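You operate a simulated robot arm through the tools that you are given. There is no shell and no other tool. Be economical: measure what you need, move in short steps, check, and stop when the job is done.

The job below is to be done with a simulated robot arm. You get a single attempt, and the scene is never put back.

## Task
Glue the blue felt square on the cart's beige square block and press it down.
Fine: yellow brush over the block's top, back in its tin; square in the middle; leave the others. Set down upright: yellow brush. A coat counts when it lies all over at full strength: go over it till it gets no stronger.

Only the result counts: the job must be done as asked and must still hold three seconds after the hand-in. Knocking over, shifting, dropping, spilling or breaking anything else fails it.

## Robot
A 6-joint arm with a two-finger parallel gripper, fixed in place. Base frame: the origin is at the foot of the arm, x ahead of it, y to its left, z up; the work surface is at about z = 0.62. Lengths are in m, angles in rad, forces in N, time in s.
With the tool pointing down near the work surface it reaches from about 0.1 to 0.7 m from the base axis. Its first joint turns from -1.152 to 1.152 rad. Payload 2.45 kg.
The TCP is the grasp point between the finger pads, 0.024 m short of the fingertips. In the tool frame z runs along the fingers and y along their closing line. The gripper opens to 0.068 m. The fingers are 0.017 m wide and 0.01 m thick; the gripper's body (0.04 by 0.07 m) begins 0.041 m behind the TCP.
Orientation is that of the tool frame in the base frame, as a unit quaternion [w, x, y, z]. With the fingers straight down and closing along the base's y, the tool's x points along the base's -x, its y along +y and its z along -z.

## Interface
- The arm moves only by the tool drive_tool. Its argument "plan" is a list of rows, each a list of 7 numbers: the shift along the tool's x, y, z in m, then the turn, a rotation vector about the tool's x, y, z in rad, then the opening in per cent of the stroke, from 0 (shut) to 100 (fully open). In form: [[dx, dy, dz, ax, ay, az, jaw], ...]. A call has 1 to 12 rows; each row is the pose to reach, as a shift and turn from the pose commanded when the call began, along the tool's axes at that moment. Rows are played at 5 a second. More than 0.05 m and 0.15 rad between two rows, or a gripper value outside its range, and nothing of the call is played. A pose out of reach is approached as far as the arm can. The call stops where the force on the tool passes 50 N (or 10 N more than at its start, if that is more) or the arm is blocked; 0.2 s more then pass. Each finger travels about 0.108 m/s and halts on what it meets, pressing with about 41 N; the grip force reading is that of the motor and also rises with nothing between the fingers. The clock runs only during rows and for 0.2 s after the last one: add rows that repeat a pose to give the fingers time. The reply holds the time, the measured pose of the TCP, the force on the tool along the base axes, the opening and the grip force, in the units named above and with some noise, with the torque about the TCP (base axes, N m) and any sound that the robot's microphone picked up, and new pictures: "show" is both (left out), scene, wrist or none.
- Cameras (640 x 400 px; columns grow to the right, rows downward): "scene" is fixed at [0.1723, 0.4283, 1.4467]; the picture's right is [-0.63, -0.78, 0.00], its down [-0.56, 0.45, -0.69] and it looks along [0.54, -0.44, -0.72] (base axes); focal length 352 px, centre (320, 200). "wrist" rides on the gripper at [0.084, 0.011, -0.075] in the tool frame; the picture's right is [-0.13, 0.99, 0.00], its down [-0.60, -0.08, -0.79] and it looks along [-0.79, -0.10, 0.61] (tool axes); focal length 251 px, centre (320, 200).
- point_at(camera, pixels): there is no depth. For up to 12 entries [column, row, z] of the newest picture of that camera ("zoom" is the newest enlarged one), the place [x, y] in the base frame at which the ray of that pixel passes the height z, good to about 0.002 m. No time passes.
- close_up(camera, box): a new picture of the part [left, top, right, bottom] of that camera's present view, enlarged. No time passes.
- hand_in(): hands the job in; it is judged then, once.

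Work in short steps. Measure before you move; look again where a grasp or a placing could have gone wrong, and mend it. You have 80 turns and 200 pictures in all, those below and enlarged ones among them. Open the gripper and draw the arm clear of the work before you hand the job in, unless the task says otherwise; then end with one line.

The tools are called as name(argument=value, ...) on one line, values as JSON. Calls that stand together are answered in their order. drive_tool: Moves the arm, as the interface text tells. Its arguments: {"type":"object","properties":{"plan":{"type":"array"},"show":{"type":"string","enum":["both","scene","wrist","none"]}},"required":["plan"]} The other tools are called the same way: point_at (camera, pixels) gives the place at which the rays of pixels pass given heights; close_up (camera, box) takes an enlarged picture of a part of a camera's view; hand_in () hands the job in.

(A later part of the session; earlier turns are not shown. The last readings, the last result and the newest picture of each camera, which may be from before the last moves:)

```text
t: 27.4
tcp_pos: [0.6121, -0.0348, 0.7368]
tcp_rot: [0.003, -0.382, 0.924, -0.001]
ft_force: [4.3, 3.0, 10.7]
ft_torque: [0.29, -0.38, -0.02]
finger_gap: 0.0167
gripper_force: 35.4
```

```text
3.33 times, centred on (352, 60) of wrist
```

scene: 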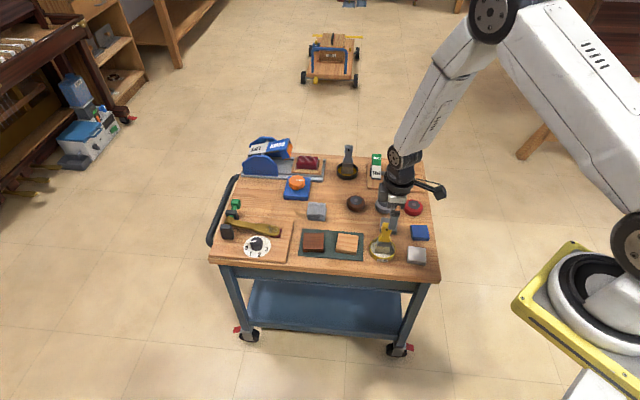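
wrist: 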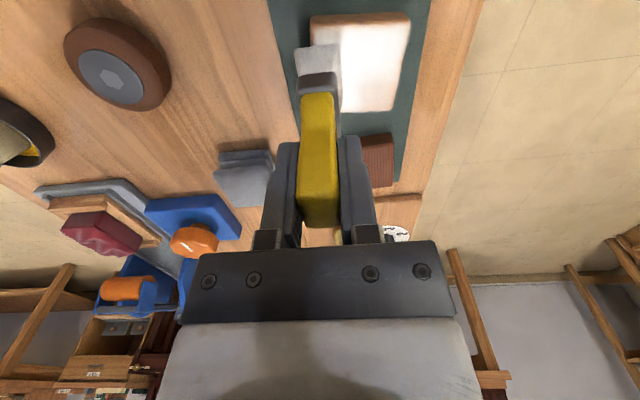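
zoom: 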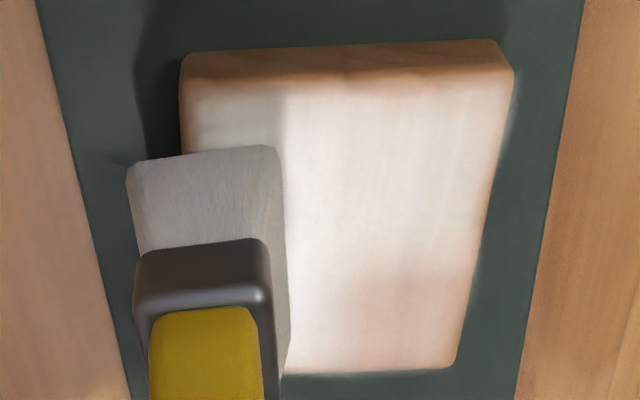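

Coat is laying down; it's weaker at the tool −x/+y corner (scene zoom lower-left). I go over both lanes again.

drive_tool(plan=[[-0.009, 0, 0, 0, 0, 0, 0], [-0.009, 0.015, 0, 0, 0, 0, 0], [-0.009, 0.03, 0.0003, 0, 0, 0, 0], [-0.009, 0.047, 0.0003, 0, 0, 0, 0], [-0.009, 0.047, 0.0003, 0, 0, 0, 0], [0.009, 0.047, 0.0003, 0, 0, 0, 0], [-0.009, 0.047, 0.0003, 0, 0, 0, 0], [-0.009, 0.03, 0.0003, 0, 0, 0, 0], [-0.009, 0.015, 0, 0, 0, 0, 0], [-0.009, 0, 0, 0, 0, 0, 0], [0.009, 0, 0, 0, 0, 0, 0], [0.009, 0.015, 0, 0, 0, 0, 0]], show="none")

drive_tool(plan=[[0, 0.015, 0, 0, 0, 0, 0], [0, 0.032, 0, 0, 0, 0, 0], [-0.018, 0.032, 0, 0, 0, 0, 0], [-0.018, 0.017, 0, 0, 0, 0, 0], [-0.018, 0.032, 0, 0, 0, 0, 0], [-0.009, 0.032, 0, 0, 0, 0, 0], [-0.009, 0.017, 0, 0, 0, 0, 0], [-0.009, 0, 0, 0, 0, 0, 0], [-0.009, -0.015, 0, 0, 0, 0, 0]], show="wrist")

close_up(camera="scene", box=[318, 220, 374, 258])

close_up(camera="wrist", box=[280, 0, 424, 120])

```text
t: 30.0
tcp_pos: [0.5929, -0.0303, 0.7368]
tcp_rot: [0.0, -0.382, 0.924, -0.001]
ft_force: [2.5, -2.5, 5.7]
ft_torque: [-0.14, -0.25, -0.05]
finger_gap: 0.0166
gripper_force: 35.8
```

```text
t: 32.0
tcp_pos: [0.6111, -0.0338, 0.7384]
tcp_rot: [0.0, -0.383, 0.924, 0.0]
ft_force: [-0.4, 0.1, 0.6]
ft_torque: [-0.02, -0.01, 0.02]
finger_gap: 0.0169
gripper_force: 35.3
```

wrist: 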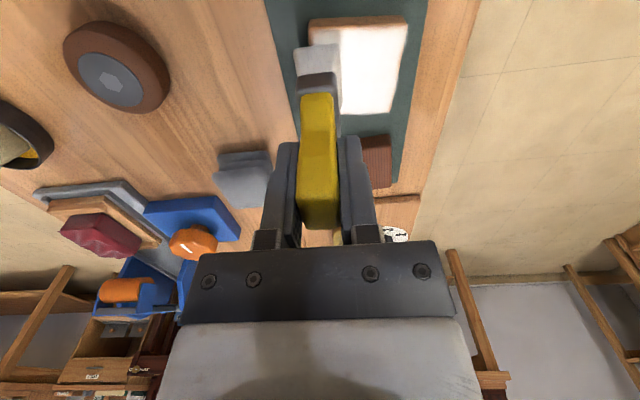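

```text
10.53 times, centred on (346, 239) of scene
```

zoom: 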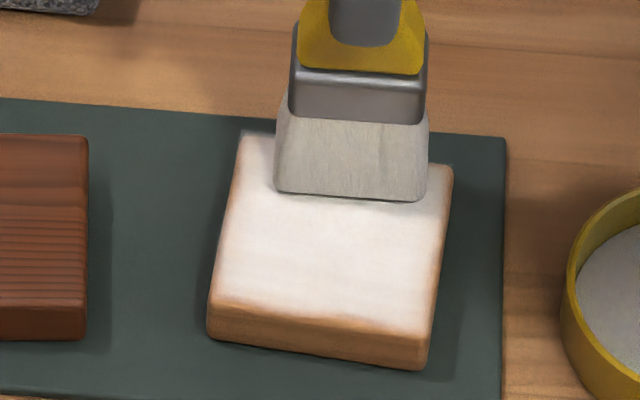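

```text
3.33 times, centred on (352, 60) of wrist
```

zoom: 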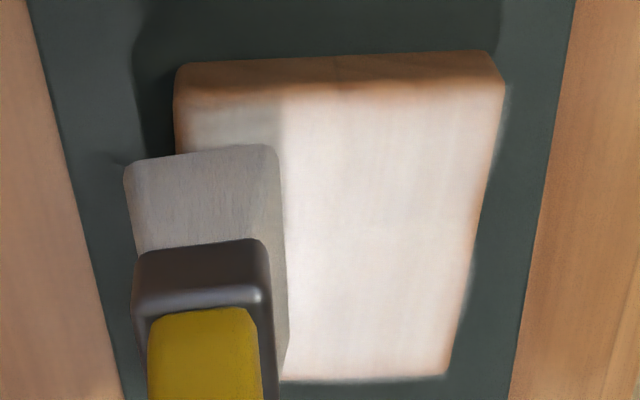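

Nearly uniform; edges need another pass and the contact is light now (~2 N). I repeat around both lanes 0.6 mm deeper, then lift and inspect.

drive_tool(plan=[[0, 0, 0.0006, 0, 0, 0, 0], [0.01, 0, 0.0006, 0, 0, 0, 0], [0.01, 0.015, 0.0006, 0, 0, 0, 0], [0.01, 0.03, 0.0006, 0, 0, 0, 0], [0.01, 0.048, 0.0006, 0, 0, 0, 0], [-0.01, 0.048, 0.0006, 0, 0, 0, 0], [-0.01, 0.03, 0.0006, 0, 0, 0, 0], [-0.01, 0.015, 0.0006, 0, 0, 0, 0], [-0.01, -0.001, 0.0006, 0, 0, 0, 0], [0.01, -0.001, 0.0006, 0, 0, 0, 0], [0.01, 0.01, 0.0006, 0, 0, 0, 0]], show="none")

drive_tool(plan=[[0, 0.012, 0, 0, 0, 0, 0], [0, 0.025, 0, 0, 0, 0, 0], [0, 0.038, 0, 0, 0, 0, 0], [-0.02, 0.038, 0, 0, 0, 0, 0], [-0.02, 0.022, 0, 0, 0, 0, 0], [-0.02, 0.006, 0, 0, 0, 0, 0], [-0.02, -0.011, 0, 0, 0, 0, 0], [-0.01, -0.011, 0, 0, 0, 0, 0], [-0.01, -0.011, -0.02, 0, 0, 0, 0], [-0.01, -0.04, -0.035, 0, 0, 0, 0], [-0.01, -0.06, -0.035, 0, 0, 0, 0]], show="wrist")

close_up(camera="scene", box=[318, 220, 374, 258])

close_up(camera="wrist", box=[280, 0, 484, 120])

```text
t: 34.4
tcp_pos: [0.5963, -0.0342, 0.7381]
tcp_rot: [0.001, -0.382, 0.924, -0.001]
ft_force: [1.3, -2.3, 5.8]
ft_torque: [-0.13, -0.21, -0.04]
finger_gap: 0.0165
gripper_force: 35.7
```

```text
t: 36.8
tcp_pos: [0.6449, -0.07, 0.7728]
tcp_rot: [0.0, -0.383, 0.924, 0.001]
ft_force: [-0.2, -0.1, -1.2]
ft_torque: [0.0, 0.03, -0.01]
finger_gap: 0.0166
gripper_force: 34.8
```

wrist: 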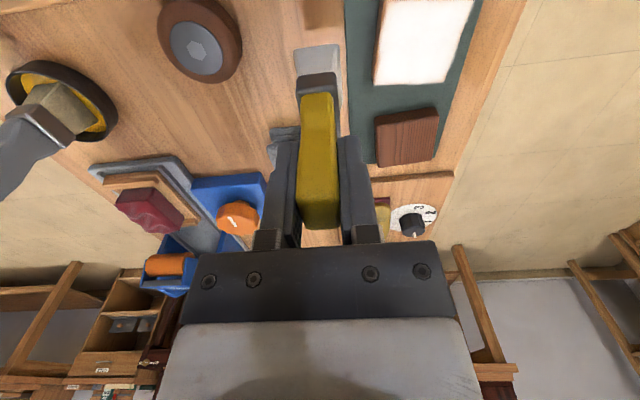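

```text
10.53 times, centred on (346, 239) of scene
```

zoom: 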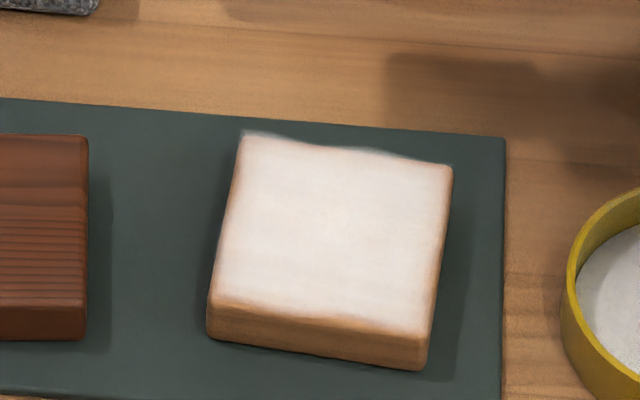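

```text
3.14 times, centred on (382, 60) of wrist
```

zoom: 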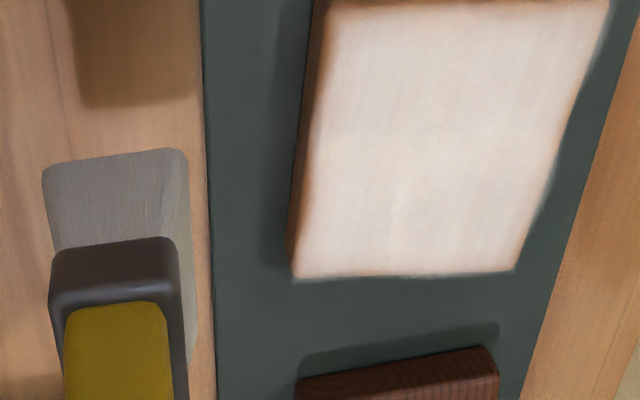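

Coat looks full in the middle; the front (tool +y) and right (tool +x) edges are still tinted. I go over again with slightly wider extents and compare.

drive_tool(plan=[[0, 0.035, 0, 0, 0, 0, 0], [0.01, 0.06, 0.015, 0, 0, 0, 0], [0.012, 0.06, 0.033, 0, 0, 0, 0], [0.012, 0.06, 0.0353, 0, 0, 0, 0], [0.012, 0.08, 0.0353, 0, 0, 0, 0], [0.012, 0.1, 0.0353, 0, 0, 0, 0], [0, 0.1, 0.0353, 0, 0, 0, 0], [-0.012, 0.1, 0.0353, 0, 0, 0, 0], [0.012, 0.1, 0.0353, 0, 0, 0, 0], [0.012, 0.08, 0.0353, 0, 0, 0, 0], [0.012, 0.06, 0.0353, 0, 0, 0, 0], [0.012, 0.048, 0.0353, 0, 0, 0, 0]], show="none")

drive_tool(plan=[[-0.012, 0, 0, 0, 0, 0, 0], [-0.024, 0, 0, 0, 0, 0, 0], [-0.024, 0.016, 0, 0, 0, 0, 0], [-0.024, 0.034, 0, 0, 0, 0, 0], [-0.024, 0.052, 0, 0, 0, 0, 0], [-0.012, 0.052, 0, 0, 0, 0, 0], [-0.012, 0.03, 0, 0, 0, 0, 0], [-0.012, 0.002, 0, 0, 0, 0, 0], [-0.012, 0.002, -0.02, 0, 0, 0, 0], [-0.012, -0.03, -0.036, 0, 0, 0, 0], [-0.012, -0.048, -0.036, 0, 0, 0, 0], [-0.012, -0.048, -0.036, 0, 0, 0, 0]], show="wrist")

close_up(camera="scene", box=[318, 220, 374, 258])

close_up(camera="wrist", box=[280, 0, 484, 120])

```text
t: 39.4
tcp_pos: [0.6027, -0.0445, 0.7373]
tcp_rot: [0.001, -0.382, 0.924, -0.001]
ft_force: [-2.6, 4.2, 13.6]
ft_torque: [0.59, 0.15, 0.05]
finger_gap: 0.0168
gripper_force: 35.3
```

```text
t: 42.0
tcp_pos: [0.6459, -0.0691, 0.7723]
tcp_rot: [-0.001, -0.383, 0.924, 0.0]
ft_force: [0.1, -0.4, 0.2]
ft_torque: [-0.01, 0.01, -0.02]
finger_gap: 0.0166
gripper_force: 35.4
```

wrist: 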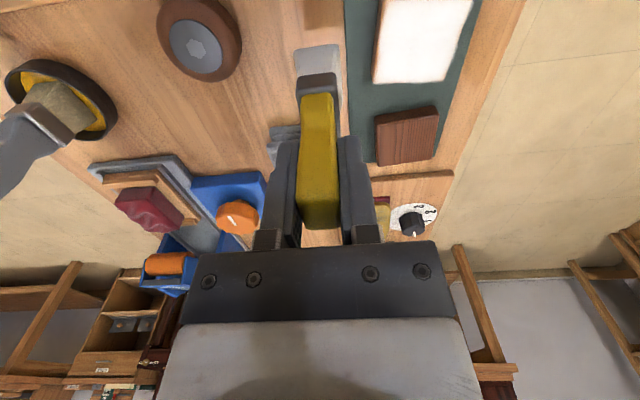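

```text
10.53 times, centred on (346, 239) of scene
```

zoom: 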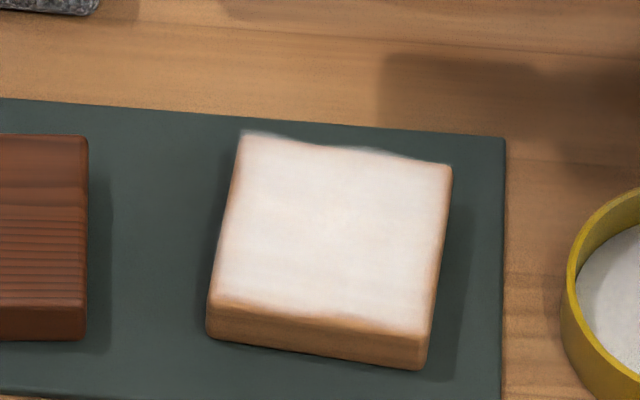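

```text
3.14 times, centred on (382, 60) of wrist
```

zoom: 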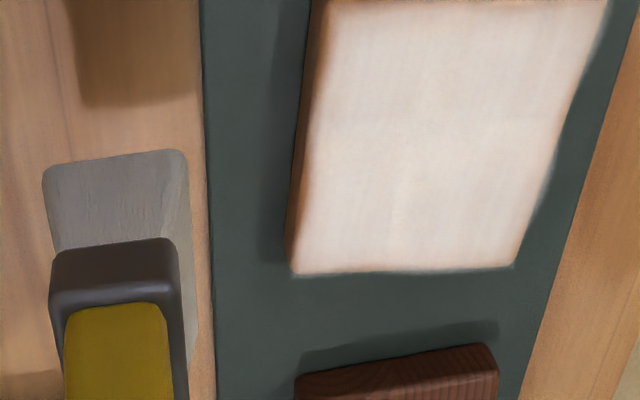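

No change compared with the prior pass, so the coat is saturated. I return the brush over its tin and lower near the floor.

drive_tool(plan=[[0.02, 0.02, 0, 0, 0, 0, 0], [0.05, 0.045, 0, 0, 0, 0, 0], [0.08, 0.065, 0, 0, 0, 0, 0], [0.0974, 0.0806, 0, 0, 0, 0, 0], [0.0974, 0.0806, 0, 0, 0, 0, 0], [0.0974, 0.0806, 0.02, 0, 0, 0, 0], [0.0974, 0.0806, 0.035, 0, 0, 0, 0], [0.0974, 0.0806, 0.046, 0, 0, 0, 0], [0.0974, 0.0806, 0.048, 0, 0, 0, 0], [0.0974, 0.0806, 0.048, 0, 0, 0, 0]], show="wrist")

close_up(camera="scene", box=[342, 210, 422, 260])

```text
t: 44.2
tcp_pos: [0.5207, -0.0813, 0.7245]
tcp_rot: [0.0, -0.382, 0.924, 0.0]
ft_force: [-0.2, -0.8, -0.6]
ft_torque: [0.0, -0.01, 0.03]
finger_gap: 0.0165
gripper_force: 35.6
```

wrist: 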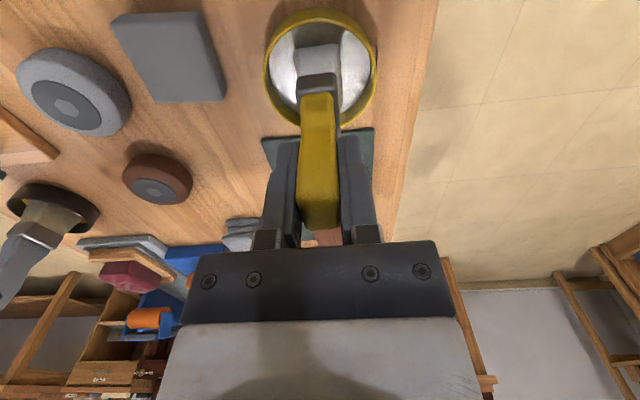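

```text
8.00 times, centred on (382, 235) of scene
```

zoom: 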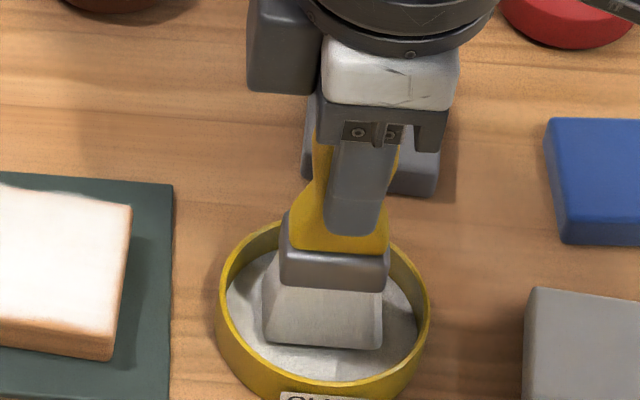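

The brush sits inside the tin, not yet touching. I lower in half-millimetre steps to light contact.

drive_tool(plan=[[0, 0, 0.001, 0, 0, 0, 0], [0, 0, 0.002, 0, 0, 0, 0], [0, 0, 0.0025, 0, 0, 0, 0], [0, 0, 0.0025, 0, 0, 0, 0]], show="none")

```text
t: 45.2
tcp_pos: [0.5195, -0.0806, 0.722]
tcp_rot: [0.0, -0.383, 0.924, 0.0]
ft_force: [0.2, -0.1, -1.1]
ft_torque: [0.01, -0.03, 0.0]
finger_gap: 0.0167
gripper_force: 35.4
```

drive_tool(plan=[[0, 0, 0.0005, 0, 0, 0, 0], [0, 0, 0.001, 0, 0, 0, 0], [0, 0, 0.001, 0, 0, 0, 0]], show="none")

```text
t: 46.0
tcp_pos: [0.5202, -0.0822, 0.7205]
tcp_rot: [0.0, -0.383, 0.924, -0.001]
ft_force: [0.5, 0.7, 2.5]
ft_torque: [0.06, 0.03, 0.03]
finger_gap: 0.0167
gripper_force: 35.4
```

Light contact (~3.5 N). I open the jaws gradually and check the brush stands.

drive_tool(plan=[[0, 0, 0, 0, 0, 0, 26], [0, 0, 0, 0, 0, 0, 30], [0, 0, 0, 0, 0, 0, 45], [0, 0, 0, 0, 0, 0, 70], [0, 0, 0, 0, 0, 0, 100], [0, 0, 0, 0, 0, 0, 100]], show="wrist")

close_up(camera="scene", box=[342, 210, 422, 260])

```text
t: 47.4
tcp_pos: [0.5199, -0.0824, 0.7218]
tcp_rot: [0.0, -0.382, 0.924, -0.001]
ft_force: [1.0, -0.2, 0.3]
ft_torque: [0.04, 0.01, 0.03]
finger_gap: 0.0679
gripper_force: 0.0
```

wrist: 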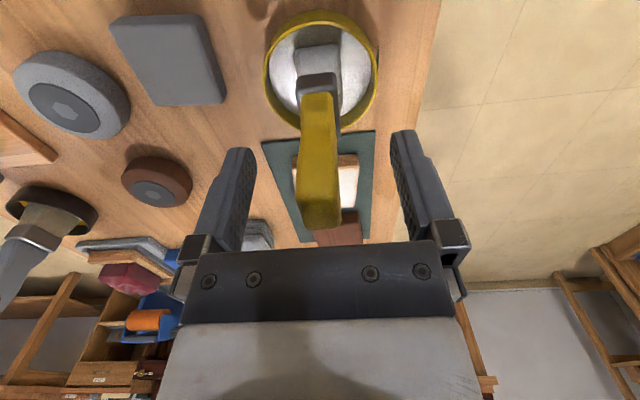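

```text
8.00 times, centred on (382, 235) of scene
```

zoom: 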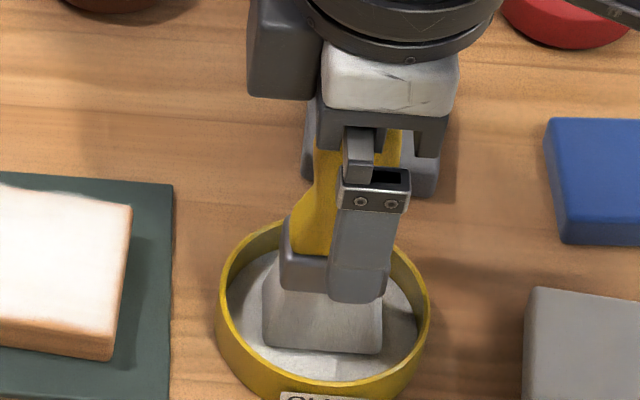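

The brush stands upright. I rise straight up, then move over toward the blue felt at height for a look.

drive_tool(plan=[[0, 0, -0.03, 0, 0, 0, 100], [0, 0, -0.065, 0, 0, 0, 100], [0, 0, -0.1, 0, 0, 0, 100], [0.03, -0.02, -0.1, 0, 0, 0, 100], [0.06, -0.04, -0.1, 0, 0, 0, 100], [0.09, -0.06, -0.1, 0, 0, 0, 100], [0.115, -0.072, -0.09, 0, 0, 0, 100], [0.115, -0.072, -0.07, 0, 0, 0, 100], [0.115, -0.072, -0.07, 0, 0, 0, 100]])

close_up(camera="scene", box=[362, 205, 442, 265])

close_up(camera="wrist", box=[240, 40, 400, 160])

```text
t: 49.4
tcp_pos: [0.4893, -0.2134, 0.7906]
tcp_rot: [0.0, -0.383, 0.924, 0.0]
ft_force: [-0.7, -0.6, 0.2]
ft_torque: [0.0, -0.02, 0.0]
finger_gap: 0.0679
gripper_force: 0.0
```

scene: 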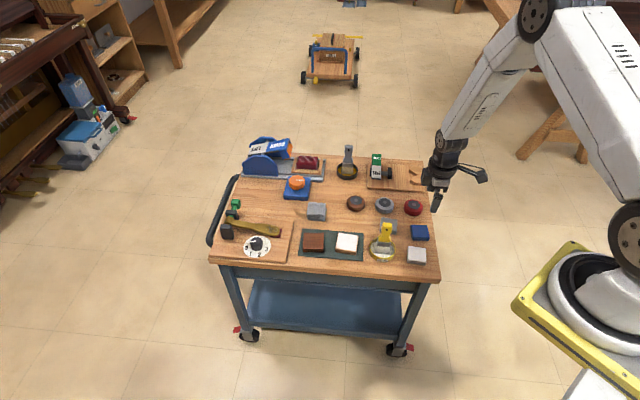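
wrist: 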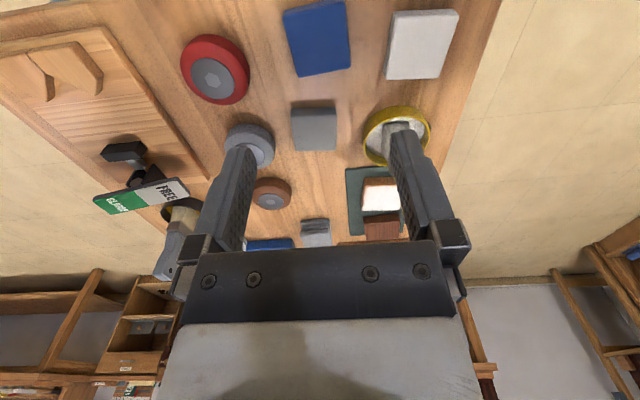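

```text
6.67 times, centred on (402, 235) of scene
```

zoom: 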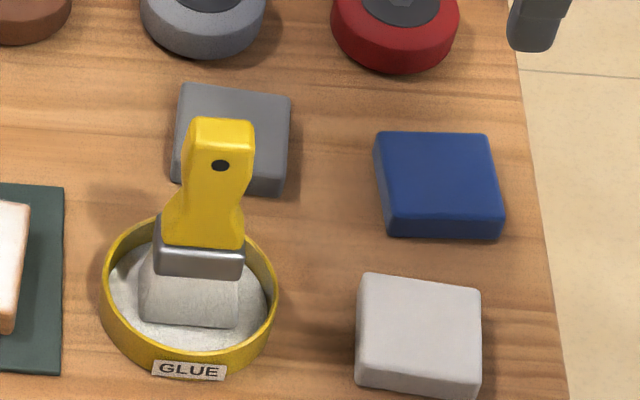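

```text
3.33 times, centred on (320, 100) of wrist
```

zoom: 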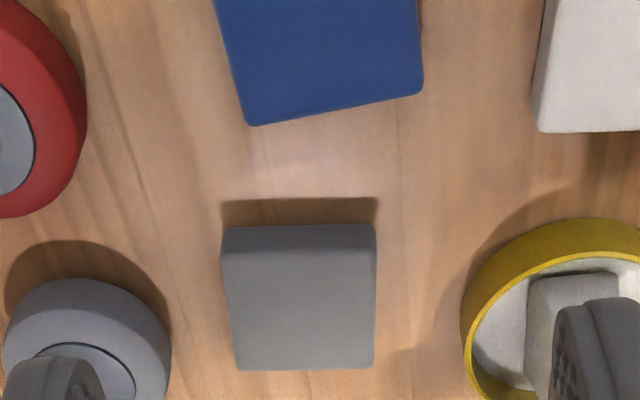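

I project the blue felt's corners from both cameras.

point_at(camera="wrist", pixels=[[283, 12, 0.632], [299, 76, 0.632], [351, 68.5, 0.632], [346, 1, 0.632], [299, 76, 0.622], [351, 68.5, 0.622]])

point_at(camera="scene", pixels=[[410.3, 224.8, 0.632], [427.2, 225, 0.632], [429.5, 237.3, 0.632], [412.3, 237.2, 0.632], [412.5, 240.3, 0.622], [429.3, 240.5, 0.622]])

```text
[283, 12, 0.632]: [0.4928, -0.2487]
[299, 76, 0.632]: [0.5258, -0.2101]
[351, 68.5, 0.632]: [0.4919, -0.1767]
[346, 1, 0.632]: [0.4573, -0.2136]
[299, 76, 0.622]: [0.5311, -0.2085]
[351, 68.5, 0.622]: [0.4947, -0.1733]
```

```text
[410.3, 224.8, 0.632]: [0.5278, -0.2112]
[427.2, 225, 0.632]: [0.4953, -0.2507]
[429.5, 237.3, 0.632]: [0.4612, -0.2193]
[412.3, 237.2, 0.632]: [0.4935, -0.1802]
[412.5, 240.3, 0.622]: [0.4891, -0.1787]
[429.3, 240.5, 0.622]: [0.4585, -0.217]
```

Felt centre ≈(0.493,-0.214), ~49 mm square, turned ~4° from the tool. I align and descend to z≈0.69 for a check.

drive_tool(plan=[[-0.0023, -0.0029, 0, 0, 0, -0.07, 100], [-0.0023, -0.0029, 0.03, 0, 0, -0.07, 100], [-0.0023, -0.0029, 0.06, 0, 0, -0.07, 100], [-0.0023, -0.0029, 0.1, 0, 0, -0.07, 100], [-0.0023, -0.0029, 0.1, 0, 0, -0.07, 100]], show="wrist")

close_up(camera="scene", box=[382, 205, 452, 255])

close_up(camera="wrist", box=[200, 60, 440, 240])

```text
t: 50.6
tcp_pos: [0.4923, -0.2136, 0.6906]
tcp_rot: [0.0, -0.415, 0.91, -0.001]
ft_force: [-0.9, 0.3, -0.5]
ft_torque: [0.01, 0.0, 0.02]
finger_gap: 0.0681
gripper_force: 0.1
```

wrist: 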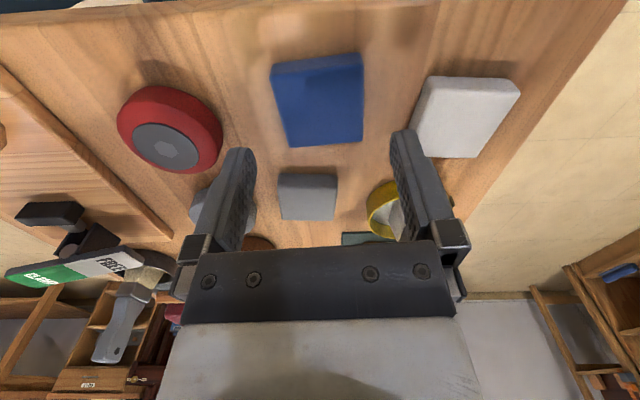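

```text
8.00 times, centred on (417, 230) of scene
```

zoom: 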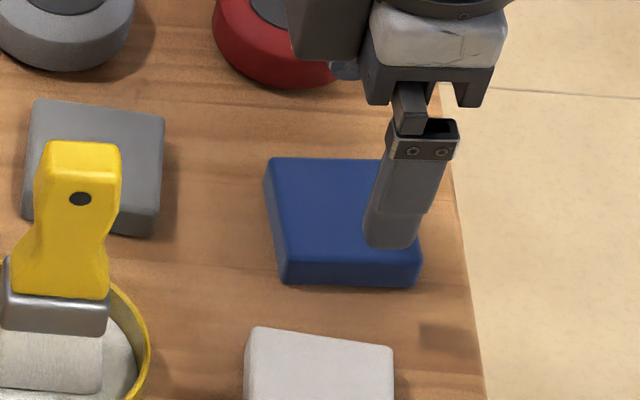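

```text
2.22 times, centred on (320, 150) of wrist
```

zoom: 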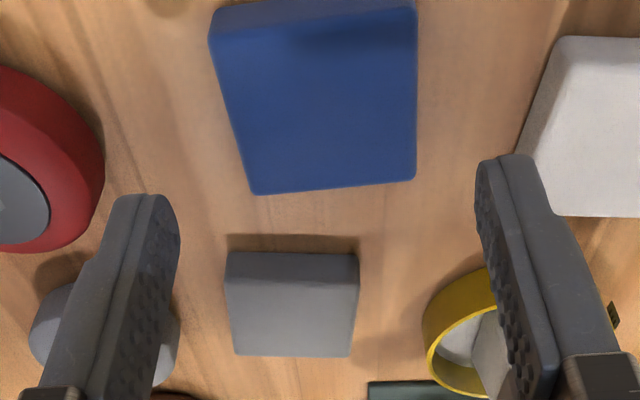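

point_at(camera="zoom", pixels=[[213, 38, 0.632], [253, 193, 0.632], [414, 180, 0.632], [416, 14, 0.632], [320, 105, 0.632]])

```text
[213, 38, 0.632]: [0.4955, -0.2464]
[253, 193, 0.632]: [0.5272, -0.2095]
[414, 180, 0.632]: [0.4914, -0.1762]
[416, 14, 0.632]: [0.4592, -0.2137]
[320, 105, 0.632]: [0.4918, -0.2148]
```

Orientation matches within 1° and centre within 2 mm. I descend to fingertips just above the table (TCP 0.647).

drive_tool(plan=[[-0.001, 0.0003, 0.015, 0, 0, 0, 100], [-0.001, 0.0003, 0.03, 0, 0, 0, 100], [-0.001, 0.0003, 0.04, 0, 0, 0, 100], [-0.001, 0.0003, 0.0435, 0, 0, 0, 100], [-0.001, 0.0003, 0.0435, 0, 0, 0, 100]], show="wrist")

close_up(camera="scene", box=[382, 205, 452, 255])

```text
t: 51.8
tcp_pos: [0.4936, -0.2129, 0.6476]
tcp_rot: [0.0, -0.415, 0.91, 0.0]
ft_force: [0.1, 0.1, 0.4]
ft_torque: [0.02, 0.0, -0.01]
finger_gap: 0.0679
gripper_force: 0.0
```

wrist: 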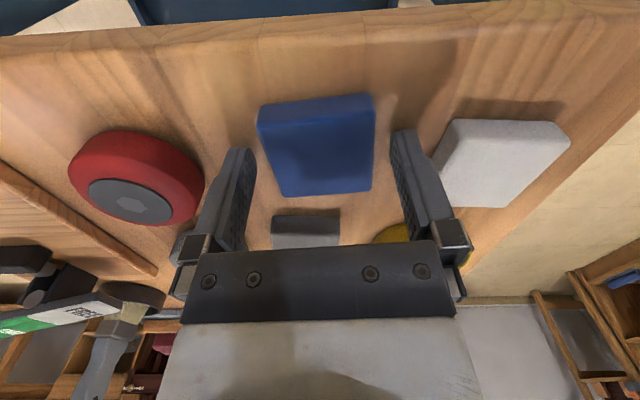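

```text
8.00 times, centred on (417, 230) of scene
```

zoom: 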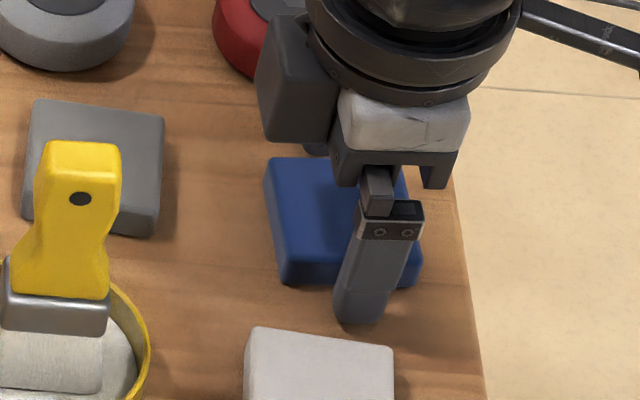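

The fingers straddle the felt. I close on it.

drive_tool(plan=[[0, 0, 0, 0, 0, 0, 85], [0, 0, 0, 0, 0, 0, 70], [0, 0, 0, 0, 0, 0, 50], [0, 0, 0, 0, 0, 0, 30], [0, 0, 0, 0, 0, 0, 30]], show="wrist")

close_up(camera="scene", box=[382, 205, 452, 255])

```text
t: 53.0
tcp_pos: [0.4944, -0.2133, 0.6478]
tcp_rot: [0.0, -0.415, 0.91, -0.001]
ft_force: [-0.4, -0.3, 0.0]
ft_torque: [-0.01, 0.05, 0.01]
finger_gap: 0.0482
gripper_force: 41.5
```

wrist: 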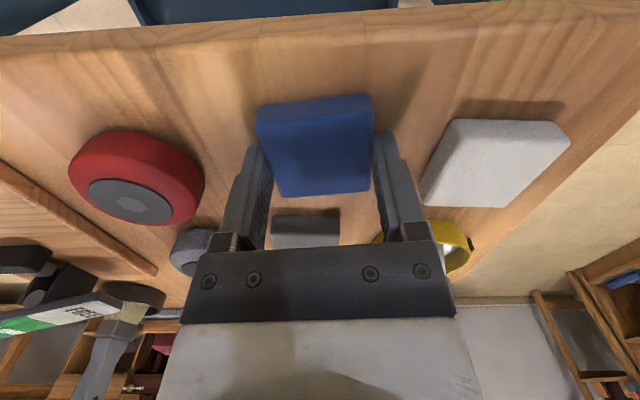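

```text
8.00 times, centred on (417, 230) of scene
```

zoom: 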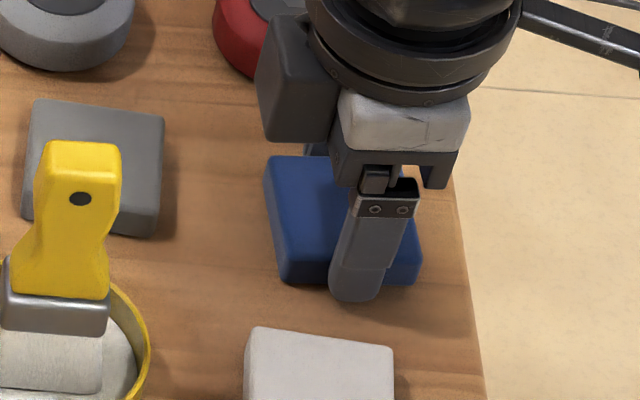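

Gripped at 48.2 mm. I measure the felt's position relative to the TCP before lifting.

close_up(camera="wrist", box=[230, 80, 410, 210])

point_at(camera="wrist", pixels=[[257, 116, 0.632], [281, 196, 0.632], [370, 191, 0.632], [373, 111, 0.632]])

drive_tool(plan=[[0, 0, -0.005, 0, 0, 0, 30], [0, 0, -0.02, 0, 0, 0, 30], [0, 0, -0.06, 0, 0, 0, 30], [0, 0, -0.1, 0, 0, 0, 30], [0, 0, -0.14, 0, 0, 0, 30], [0, 0, -0.155, 0, 0, 0, 30], [0, 0, -0.155, 0, 0, 0, 30]])

close_up(camera="wrist", box=[230, 80, 410, 210])

```text
3.08 times, centred on (320, 145) of wrist
```

zoom: 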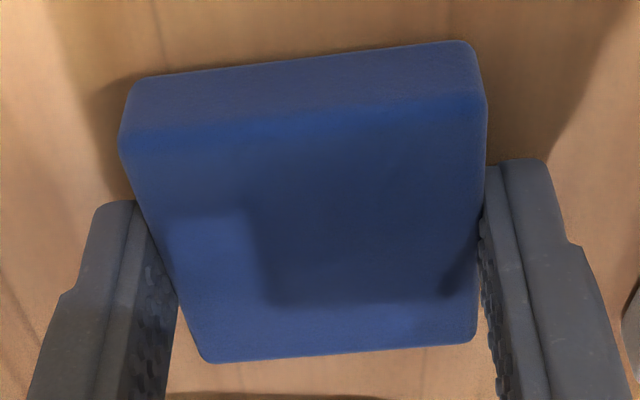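

```text
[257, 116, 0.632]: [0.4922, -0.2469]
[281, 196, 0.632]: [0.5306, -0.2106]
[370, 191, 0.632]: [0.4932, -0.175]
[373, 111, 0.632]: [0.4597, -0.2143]
```

```text
t: 54.6
tcp_pos: [0.4938, -0.2114, 0.8022]
tcp_rot: [0.0, -0.414, 0.91, 0.0]
ft_force: [-0.6, -0.3, -0.6]
ft_torque: [0.05, 0.03, 0.03]
finger_gap: 0.0482
gripper_force: 40.9
```

scene: 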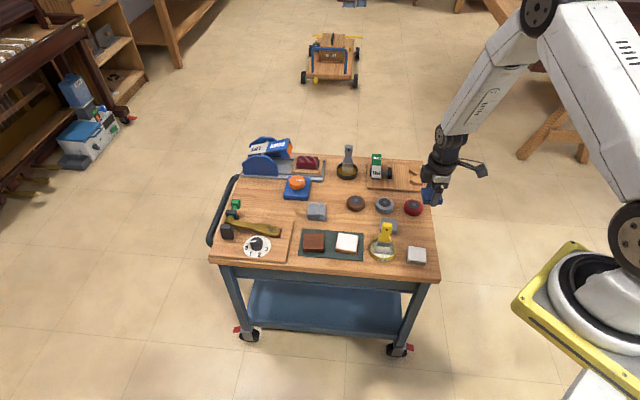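
wrist: 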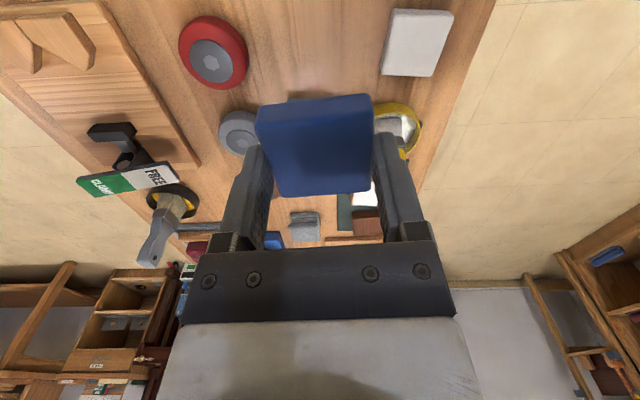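

```text
3.08 times, centred on (320, 145) of wrist
```

zoom: 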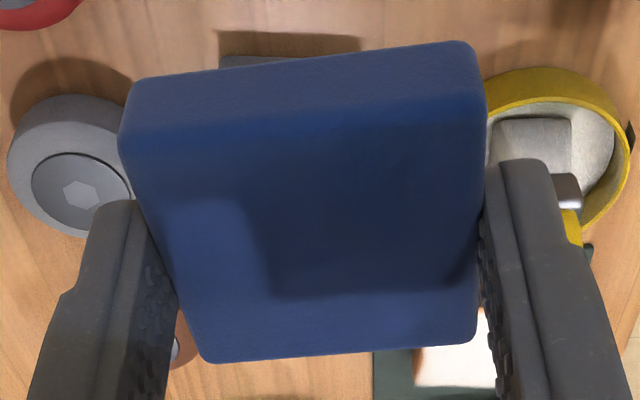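

The felt is held level, its centre ~3 mm toward tool −x of the TCP. I carry it at height (tips above the brush) to above the block.

drive_tool(plan=[[-0.035, 0.009, -0.01, 0, 0, 0, 30], [-0.07, 0.018, -0.01, 0, 0, 0, 30], [-0.105, 0.026, -0.01, 0, 0, 0, 30], [-0.14, 0.035, -0.01, 0, 0, 0, 30], [-0.175, 0.043, -0.01, 0, 0, 0, 30], [-0.2103, 0.0516, 0, 0, 0, 0, 30], [-0.2103, 0.0516, 0, 0, 0, 0, 30]])

close_up(camera="wrist", box=[220, 0, 420, 125])

close_up(camera="scene", box=[308, 195, 388, 255])

```text
t: 56.2
tcp_pos: [0.592, -0.021, 0.8018]
tcp_rot: [-0.001, -0.415, 0.91, 0.001]
ft_force: [-1.2, 0.0, -0.7]
ft_torque: [0.01, 0.01, -0.03]
finger_gap: 0.0485
gripper_force: 41.1
```

scene: 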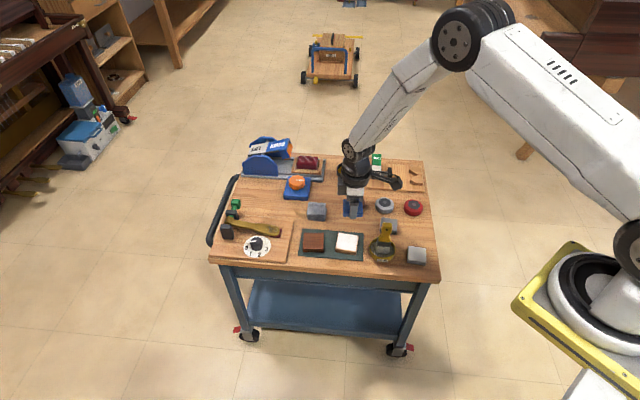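
wrist: 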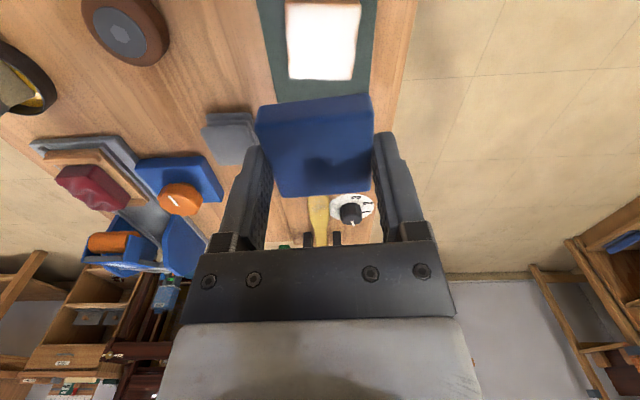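

```text
3.20 times, centred on (320, 62) of wrist
```

zoom: 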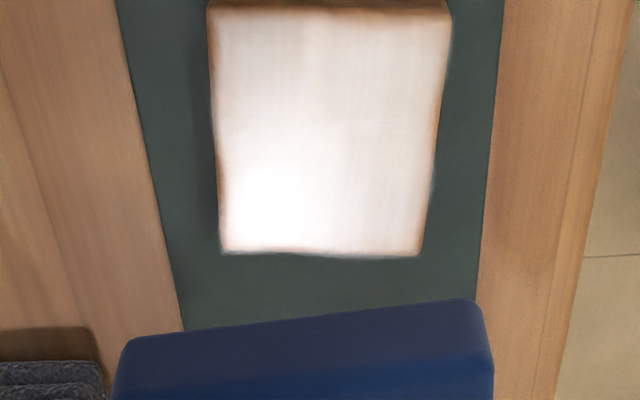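

```text
6.67 times, centred on (348, 225) of scene
```

zoom: 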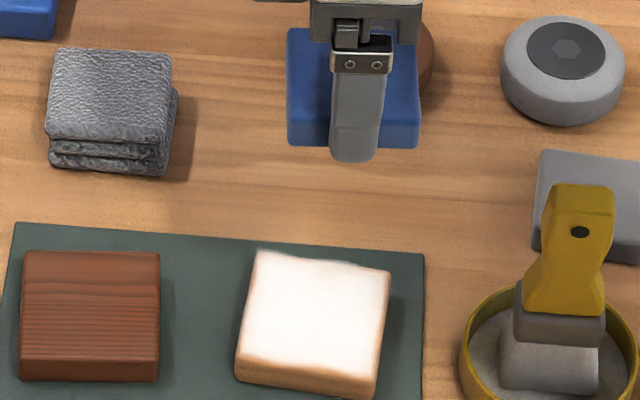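

I measure the block's top corners in both pictures for the final alignment.

point_at(camera="wrist", pixels=[[285, 3.3, 0.636], [361.2, 3.9, 0.636], [351.9, 79.5, 0.636], [289.4, 77.8, 0.636], [255.7, 127, 0.787], [282.7, 197.6, 0.787], [369.4, 192, 0.787], [373.6, 114, 0.787]])

point_at(camera="zoom", pixels=[[258, 252, 0.636], [388, 272, 0.636], [374, 388, 0.636], [238, 370, 0.636], [289, 32, 0.787], [290, 136, 0.787], [417, 138, 0.787]])

```text
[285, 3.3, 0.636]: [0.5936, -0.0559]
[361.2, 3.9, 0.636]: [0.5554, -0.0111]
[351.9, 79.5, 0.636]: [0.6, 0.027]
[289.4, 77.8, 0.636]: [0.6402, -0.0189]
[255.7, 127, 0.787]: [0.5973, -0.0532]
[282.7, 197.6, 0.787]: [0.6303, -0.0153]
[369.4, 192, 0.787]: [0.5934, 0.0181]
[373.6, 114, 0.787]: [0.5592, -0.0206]
```

```text
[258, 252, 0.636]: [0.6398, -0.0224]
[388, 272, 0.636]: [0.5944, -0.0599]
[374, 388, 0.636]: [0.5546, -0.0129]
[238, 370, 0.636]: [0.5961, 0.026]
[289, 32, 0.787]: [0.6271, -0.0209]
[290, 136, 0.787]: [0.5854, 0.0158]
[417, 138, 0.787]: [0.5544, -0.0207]
```

Block centre ≈(0.597,-0.016) at ~40.7°, felt ≈(0.5935,-0.0195) at 48.5°. I turn +0.14 rad, shift ~5 mm along tool −x, and descend to ~15 mm above the block for a check.

drive_tool(plan=[[-0.0024, -0.0002, 0, 0, 0, 0.07, 30], [-0.0048, -0.0005, 0, 0, 0, 0.14, 30], [-0.0048, -0.0005, 0.04, 0, 0, 0.14, 30], [-0.0048, -0.0005, 0.08, 0, 0, 0.14, 30], [-0.0048, -0.0005, 0.118, 0, 0, 0.14, 30], [-0.0048, -0.0005, 0.118, 0, 0, 0.14, 30]], show="wrist")

close_up(camera="wrist", box=[220, 50, 420, 210])

close_up(camera="scene", box=[318, 220, 374, 258])

```text
t: 57.6
tcp_pos: [0.597, -0.0176, 0.6851]
tcp_rot: [0.001, -0.35, 0.937, -0.001]
ft_force: [0.1, 0.3, -0.9]
ft_torque: [0.01, -0.03, -0.01]
finger_gap: 0.0479
gripper_force: 41.2
```

wrist: 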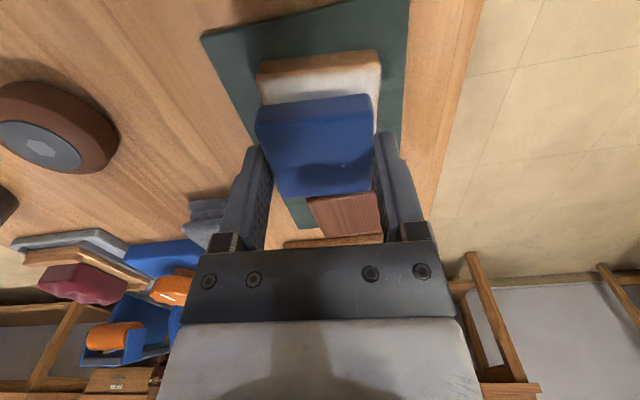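

```text
2.50 times, centred on (320, 130) of wrist
```

zoom: 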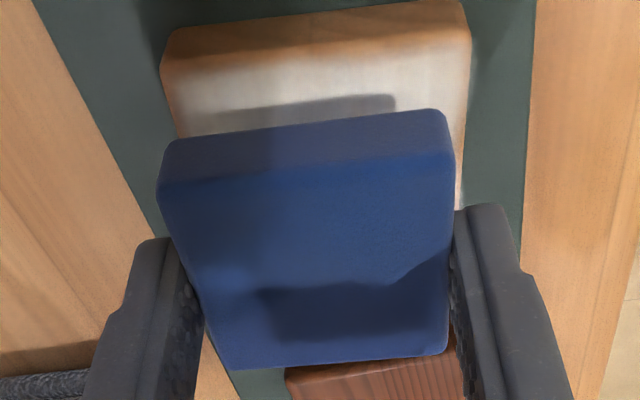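

```text
10.53 times, centred on (346, 239) of scene
```

zoom: 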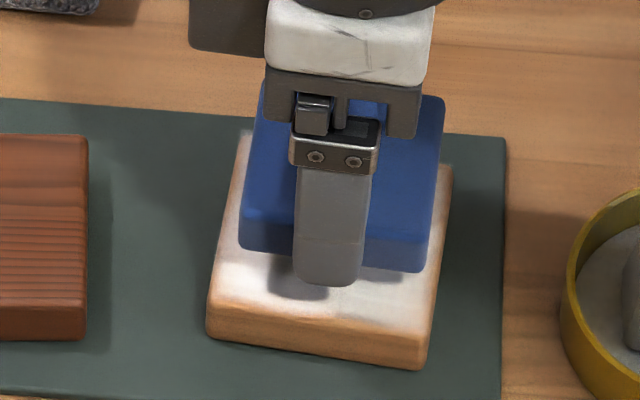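

Orientations match. I compute both outlines from this picture (felt bottom ≈0.6575).

point_at(camera="scene", pixels=[[338.4, 243.7, 0.6575], [356.3, 245.9, 0.6575], [357.9, 229.5, 0.67], [335.6, 249.0, 0.638], [356.4, 251.3, 0.638], [358.5, 235.7, 0.638]])

point_at(camera="wrist", pixels=[[258, 109, 0.6575], [369.5, 94, 0.6575], [284, 197.5, 0.67], [369, 191.5, 0.67], [257, 74, 0.638], [380, 62, 0.638]])

```text
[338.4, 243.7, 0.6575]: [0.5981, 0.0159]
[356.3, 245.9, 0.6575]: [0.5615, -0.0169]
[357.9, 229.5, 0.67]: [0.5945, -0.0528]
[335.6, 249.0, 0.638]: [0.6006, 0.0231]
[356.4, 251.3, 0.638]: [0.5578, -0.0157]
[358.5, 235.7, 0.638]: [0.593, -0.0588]
```

```text
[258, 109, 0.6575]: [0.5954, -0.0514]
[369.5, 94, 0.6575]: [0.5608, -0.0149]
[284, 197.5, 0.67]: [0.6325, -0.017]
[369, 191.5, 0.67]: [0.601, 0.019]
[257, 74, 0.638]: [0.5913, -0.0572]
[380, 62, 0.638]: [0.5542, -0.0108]
```

Felt and block centres agree to about 1 mm. I lower onto the block in small steps.

drive_tool(plan=[[0, 0, 0.008, 0, 0, 0, 30], [0, 0, 0.014, 0, 0, 0, 30], [0, 0, 0.016, 0, 0, 0, 30], [0, 0, 0.0175, 0, 0, 0, 30], [0, 0, 0.0175, 0, 0, 0, 30]], show="none")

close_up(camera="scene", box=[318, 220, 374, 258])

```text
t: 58.4
tcp_pos: [0.6006, -0.018, 0.6744]
tcp_rot: [0.002, -0.349, 0.937, -0.001]
ft_force: [-3.0, 0.2, 19.3]
ft_torque: [-1.18, 1.27, -0.15]
finger_gap: 0.048
gripper_force: 41.0
stopped in row 4: the force on the tool passed its limit at 56 N (the readings are from after the stop); the commanded pose is now the measured one
```

```text
10.53 times, centred on (346, 239) of scene
```

zoom: 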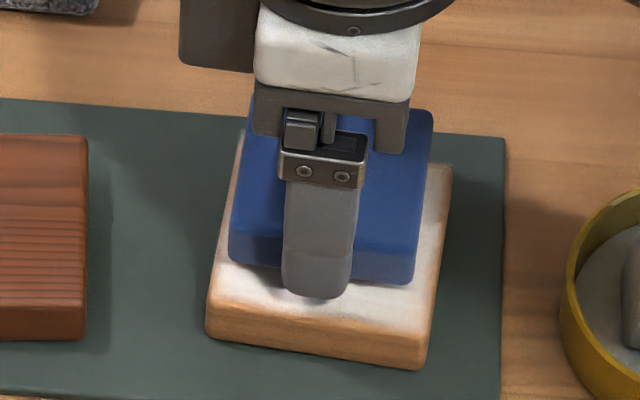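

It stopped at z=0.6745 with 56 N, sooner than expected, and the felt seems too far back in the scene view. I check with the wrist camera before going on.

drive_tool(plan=[[0, 0, -0.001, 0, 0, 0, 30]], show="wrist")

close_up(camera="wrist", box=[220, 50, 420, 210])

close_up(camera="scene", box=[330, 225, 362, 255])

```text
t: 58.8
tcp_pos: [0.6003, -0.018, 0.6748]
tcp_rot: [0.001, -0.349, 0.937, -0.001]
ft_force: [-2.6, 0.0, 19.5]
ft_torque: [-1.15, 1.24, -0.17]
finger_gap: 0.0481
gripper_force: 40.3
```

wrist: 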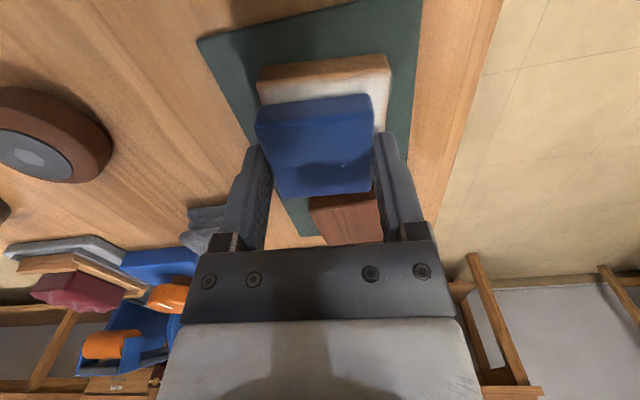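

```text
2.50 times, centred on (320, 130) of wrist
```

zoom: 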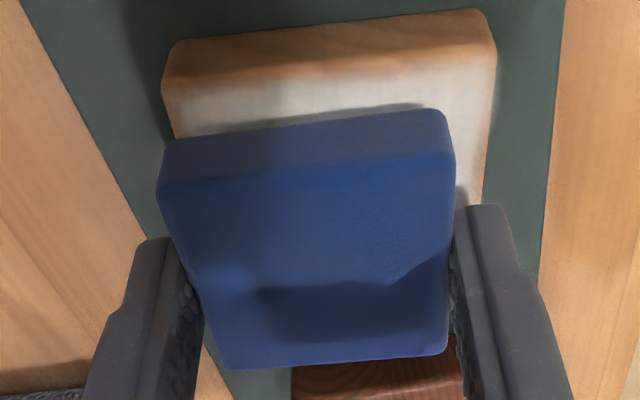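

```text
13.33 times, centred on (346, 240) of scene
```

zoom: 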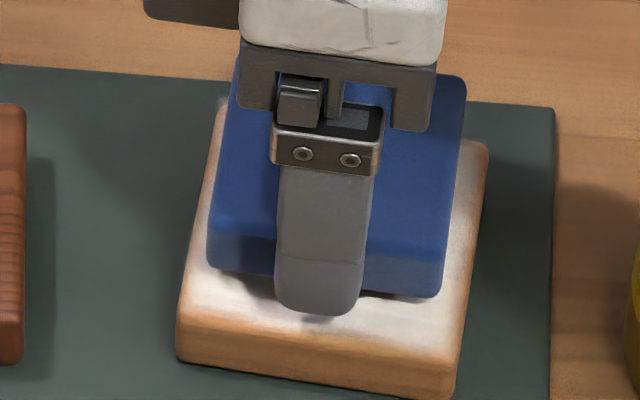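

The felt is touching but sits too far toward tool −y (and −x): the block top is really ~0.647, so parallax misled me. I lift 10 mm and re-measure with that height.

drive_tool(plan=[[0, 0, -0.003, 0, 0, 0, 30], [0, 0, -0.007, 0, 0, 0, 30], [0, 0, -0.012, 0, 0, 0, 30], [0, 0, -0.012, 0, 0, 0, 30]], show="wrist")

close_up(camera="wrist", box=[220, 50, 420, 210])

close_up(camera="scene", box=[318, 220, 374, 258])

```text
t: 59.8
tcp_pos: [0.5985, -0.0174, 0.6862]
tcp_rot: [0.002, -0.35, 0.937, -0.002]
ft_force: [0.6, 0.1, -0.7]
ft_torque: [0.0, 0.02, 0.01]
finger_gap: 0.0484
gripper_force: 41.4
```

wrist: 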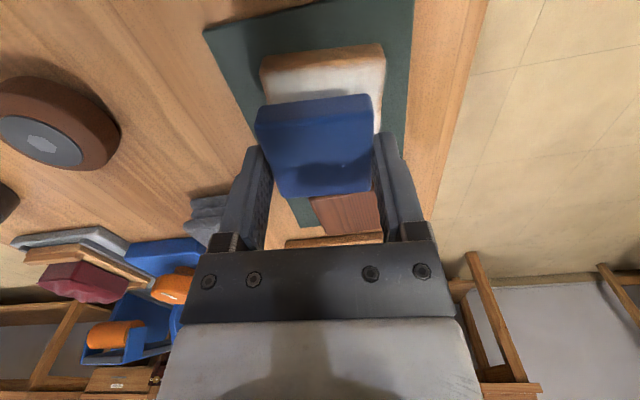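

```text
2.50 times, centred on (320, 130) of wrist
```

zoom: 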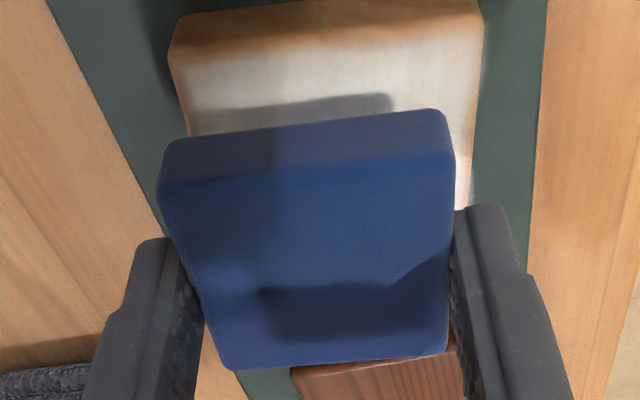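

```text
10.53 times, centred on (346, 239) of scene
```

zoom: 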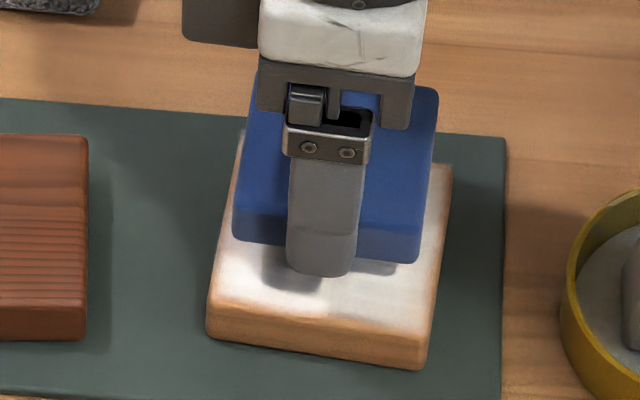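

The block has not moved and the felt is still held. I re-project with block top 0.647 and felt bottom 0.6587 (the known 11.7 mm lift).

point_at(camera="scene", pixels=[[337.9, 242.8, 0.6587], [355.0, 245.0, 0.6587], [335.7, 248.8, 0.647], [356.4, 251.5, 0.647], [358.5, 235.7, 0.647], [338.7, 232.8, 0.647]])

point_at(camera="wrist", pixels=[[258, 109.5, 0.6587], [368.5, 94.5, 0.6587], [260.5, 70, 0.647], [384, 58, 0.647], [284, 197.5, 0.671], [369, 191.5, 0.671]])

close_up(camera="wrist", box=[250, 35, 394, 125])

```text
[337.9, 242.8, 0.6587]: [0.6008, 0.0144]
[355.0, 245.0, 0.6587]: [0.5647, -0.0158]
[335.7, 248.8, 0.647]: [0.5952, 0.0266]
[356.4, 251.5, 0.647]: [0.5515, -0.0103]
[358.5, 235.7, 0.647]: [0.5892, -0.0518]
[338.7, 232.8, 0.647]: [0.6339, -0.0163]
```

```text
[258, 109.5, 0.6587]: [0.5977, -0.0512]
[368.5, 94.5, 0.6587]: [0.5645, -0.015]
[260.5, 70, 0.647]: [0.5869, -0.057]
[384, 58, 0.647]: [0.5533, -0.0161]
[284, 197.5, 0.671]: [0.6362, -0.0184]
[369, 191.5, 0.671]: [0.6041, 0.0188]
```

```text
4.44 times, centred on (322, 80) of wrist
```

zoom: 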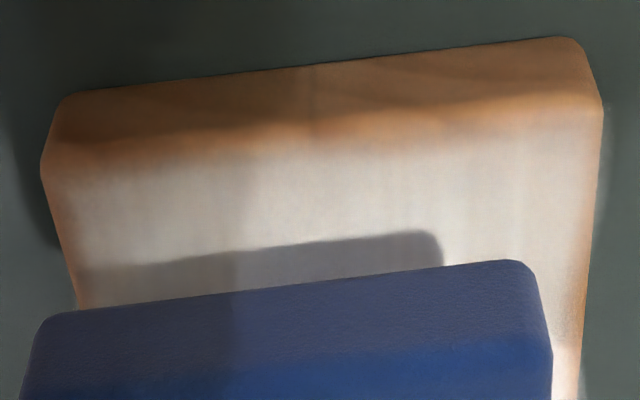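

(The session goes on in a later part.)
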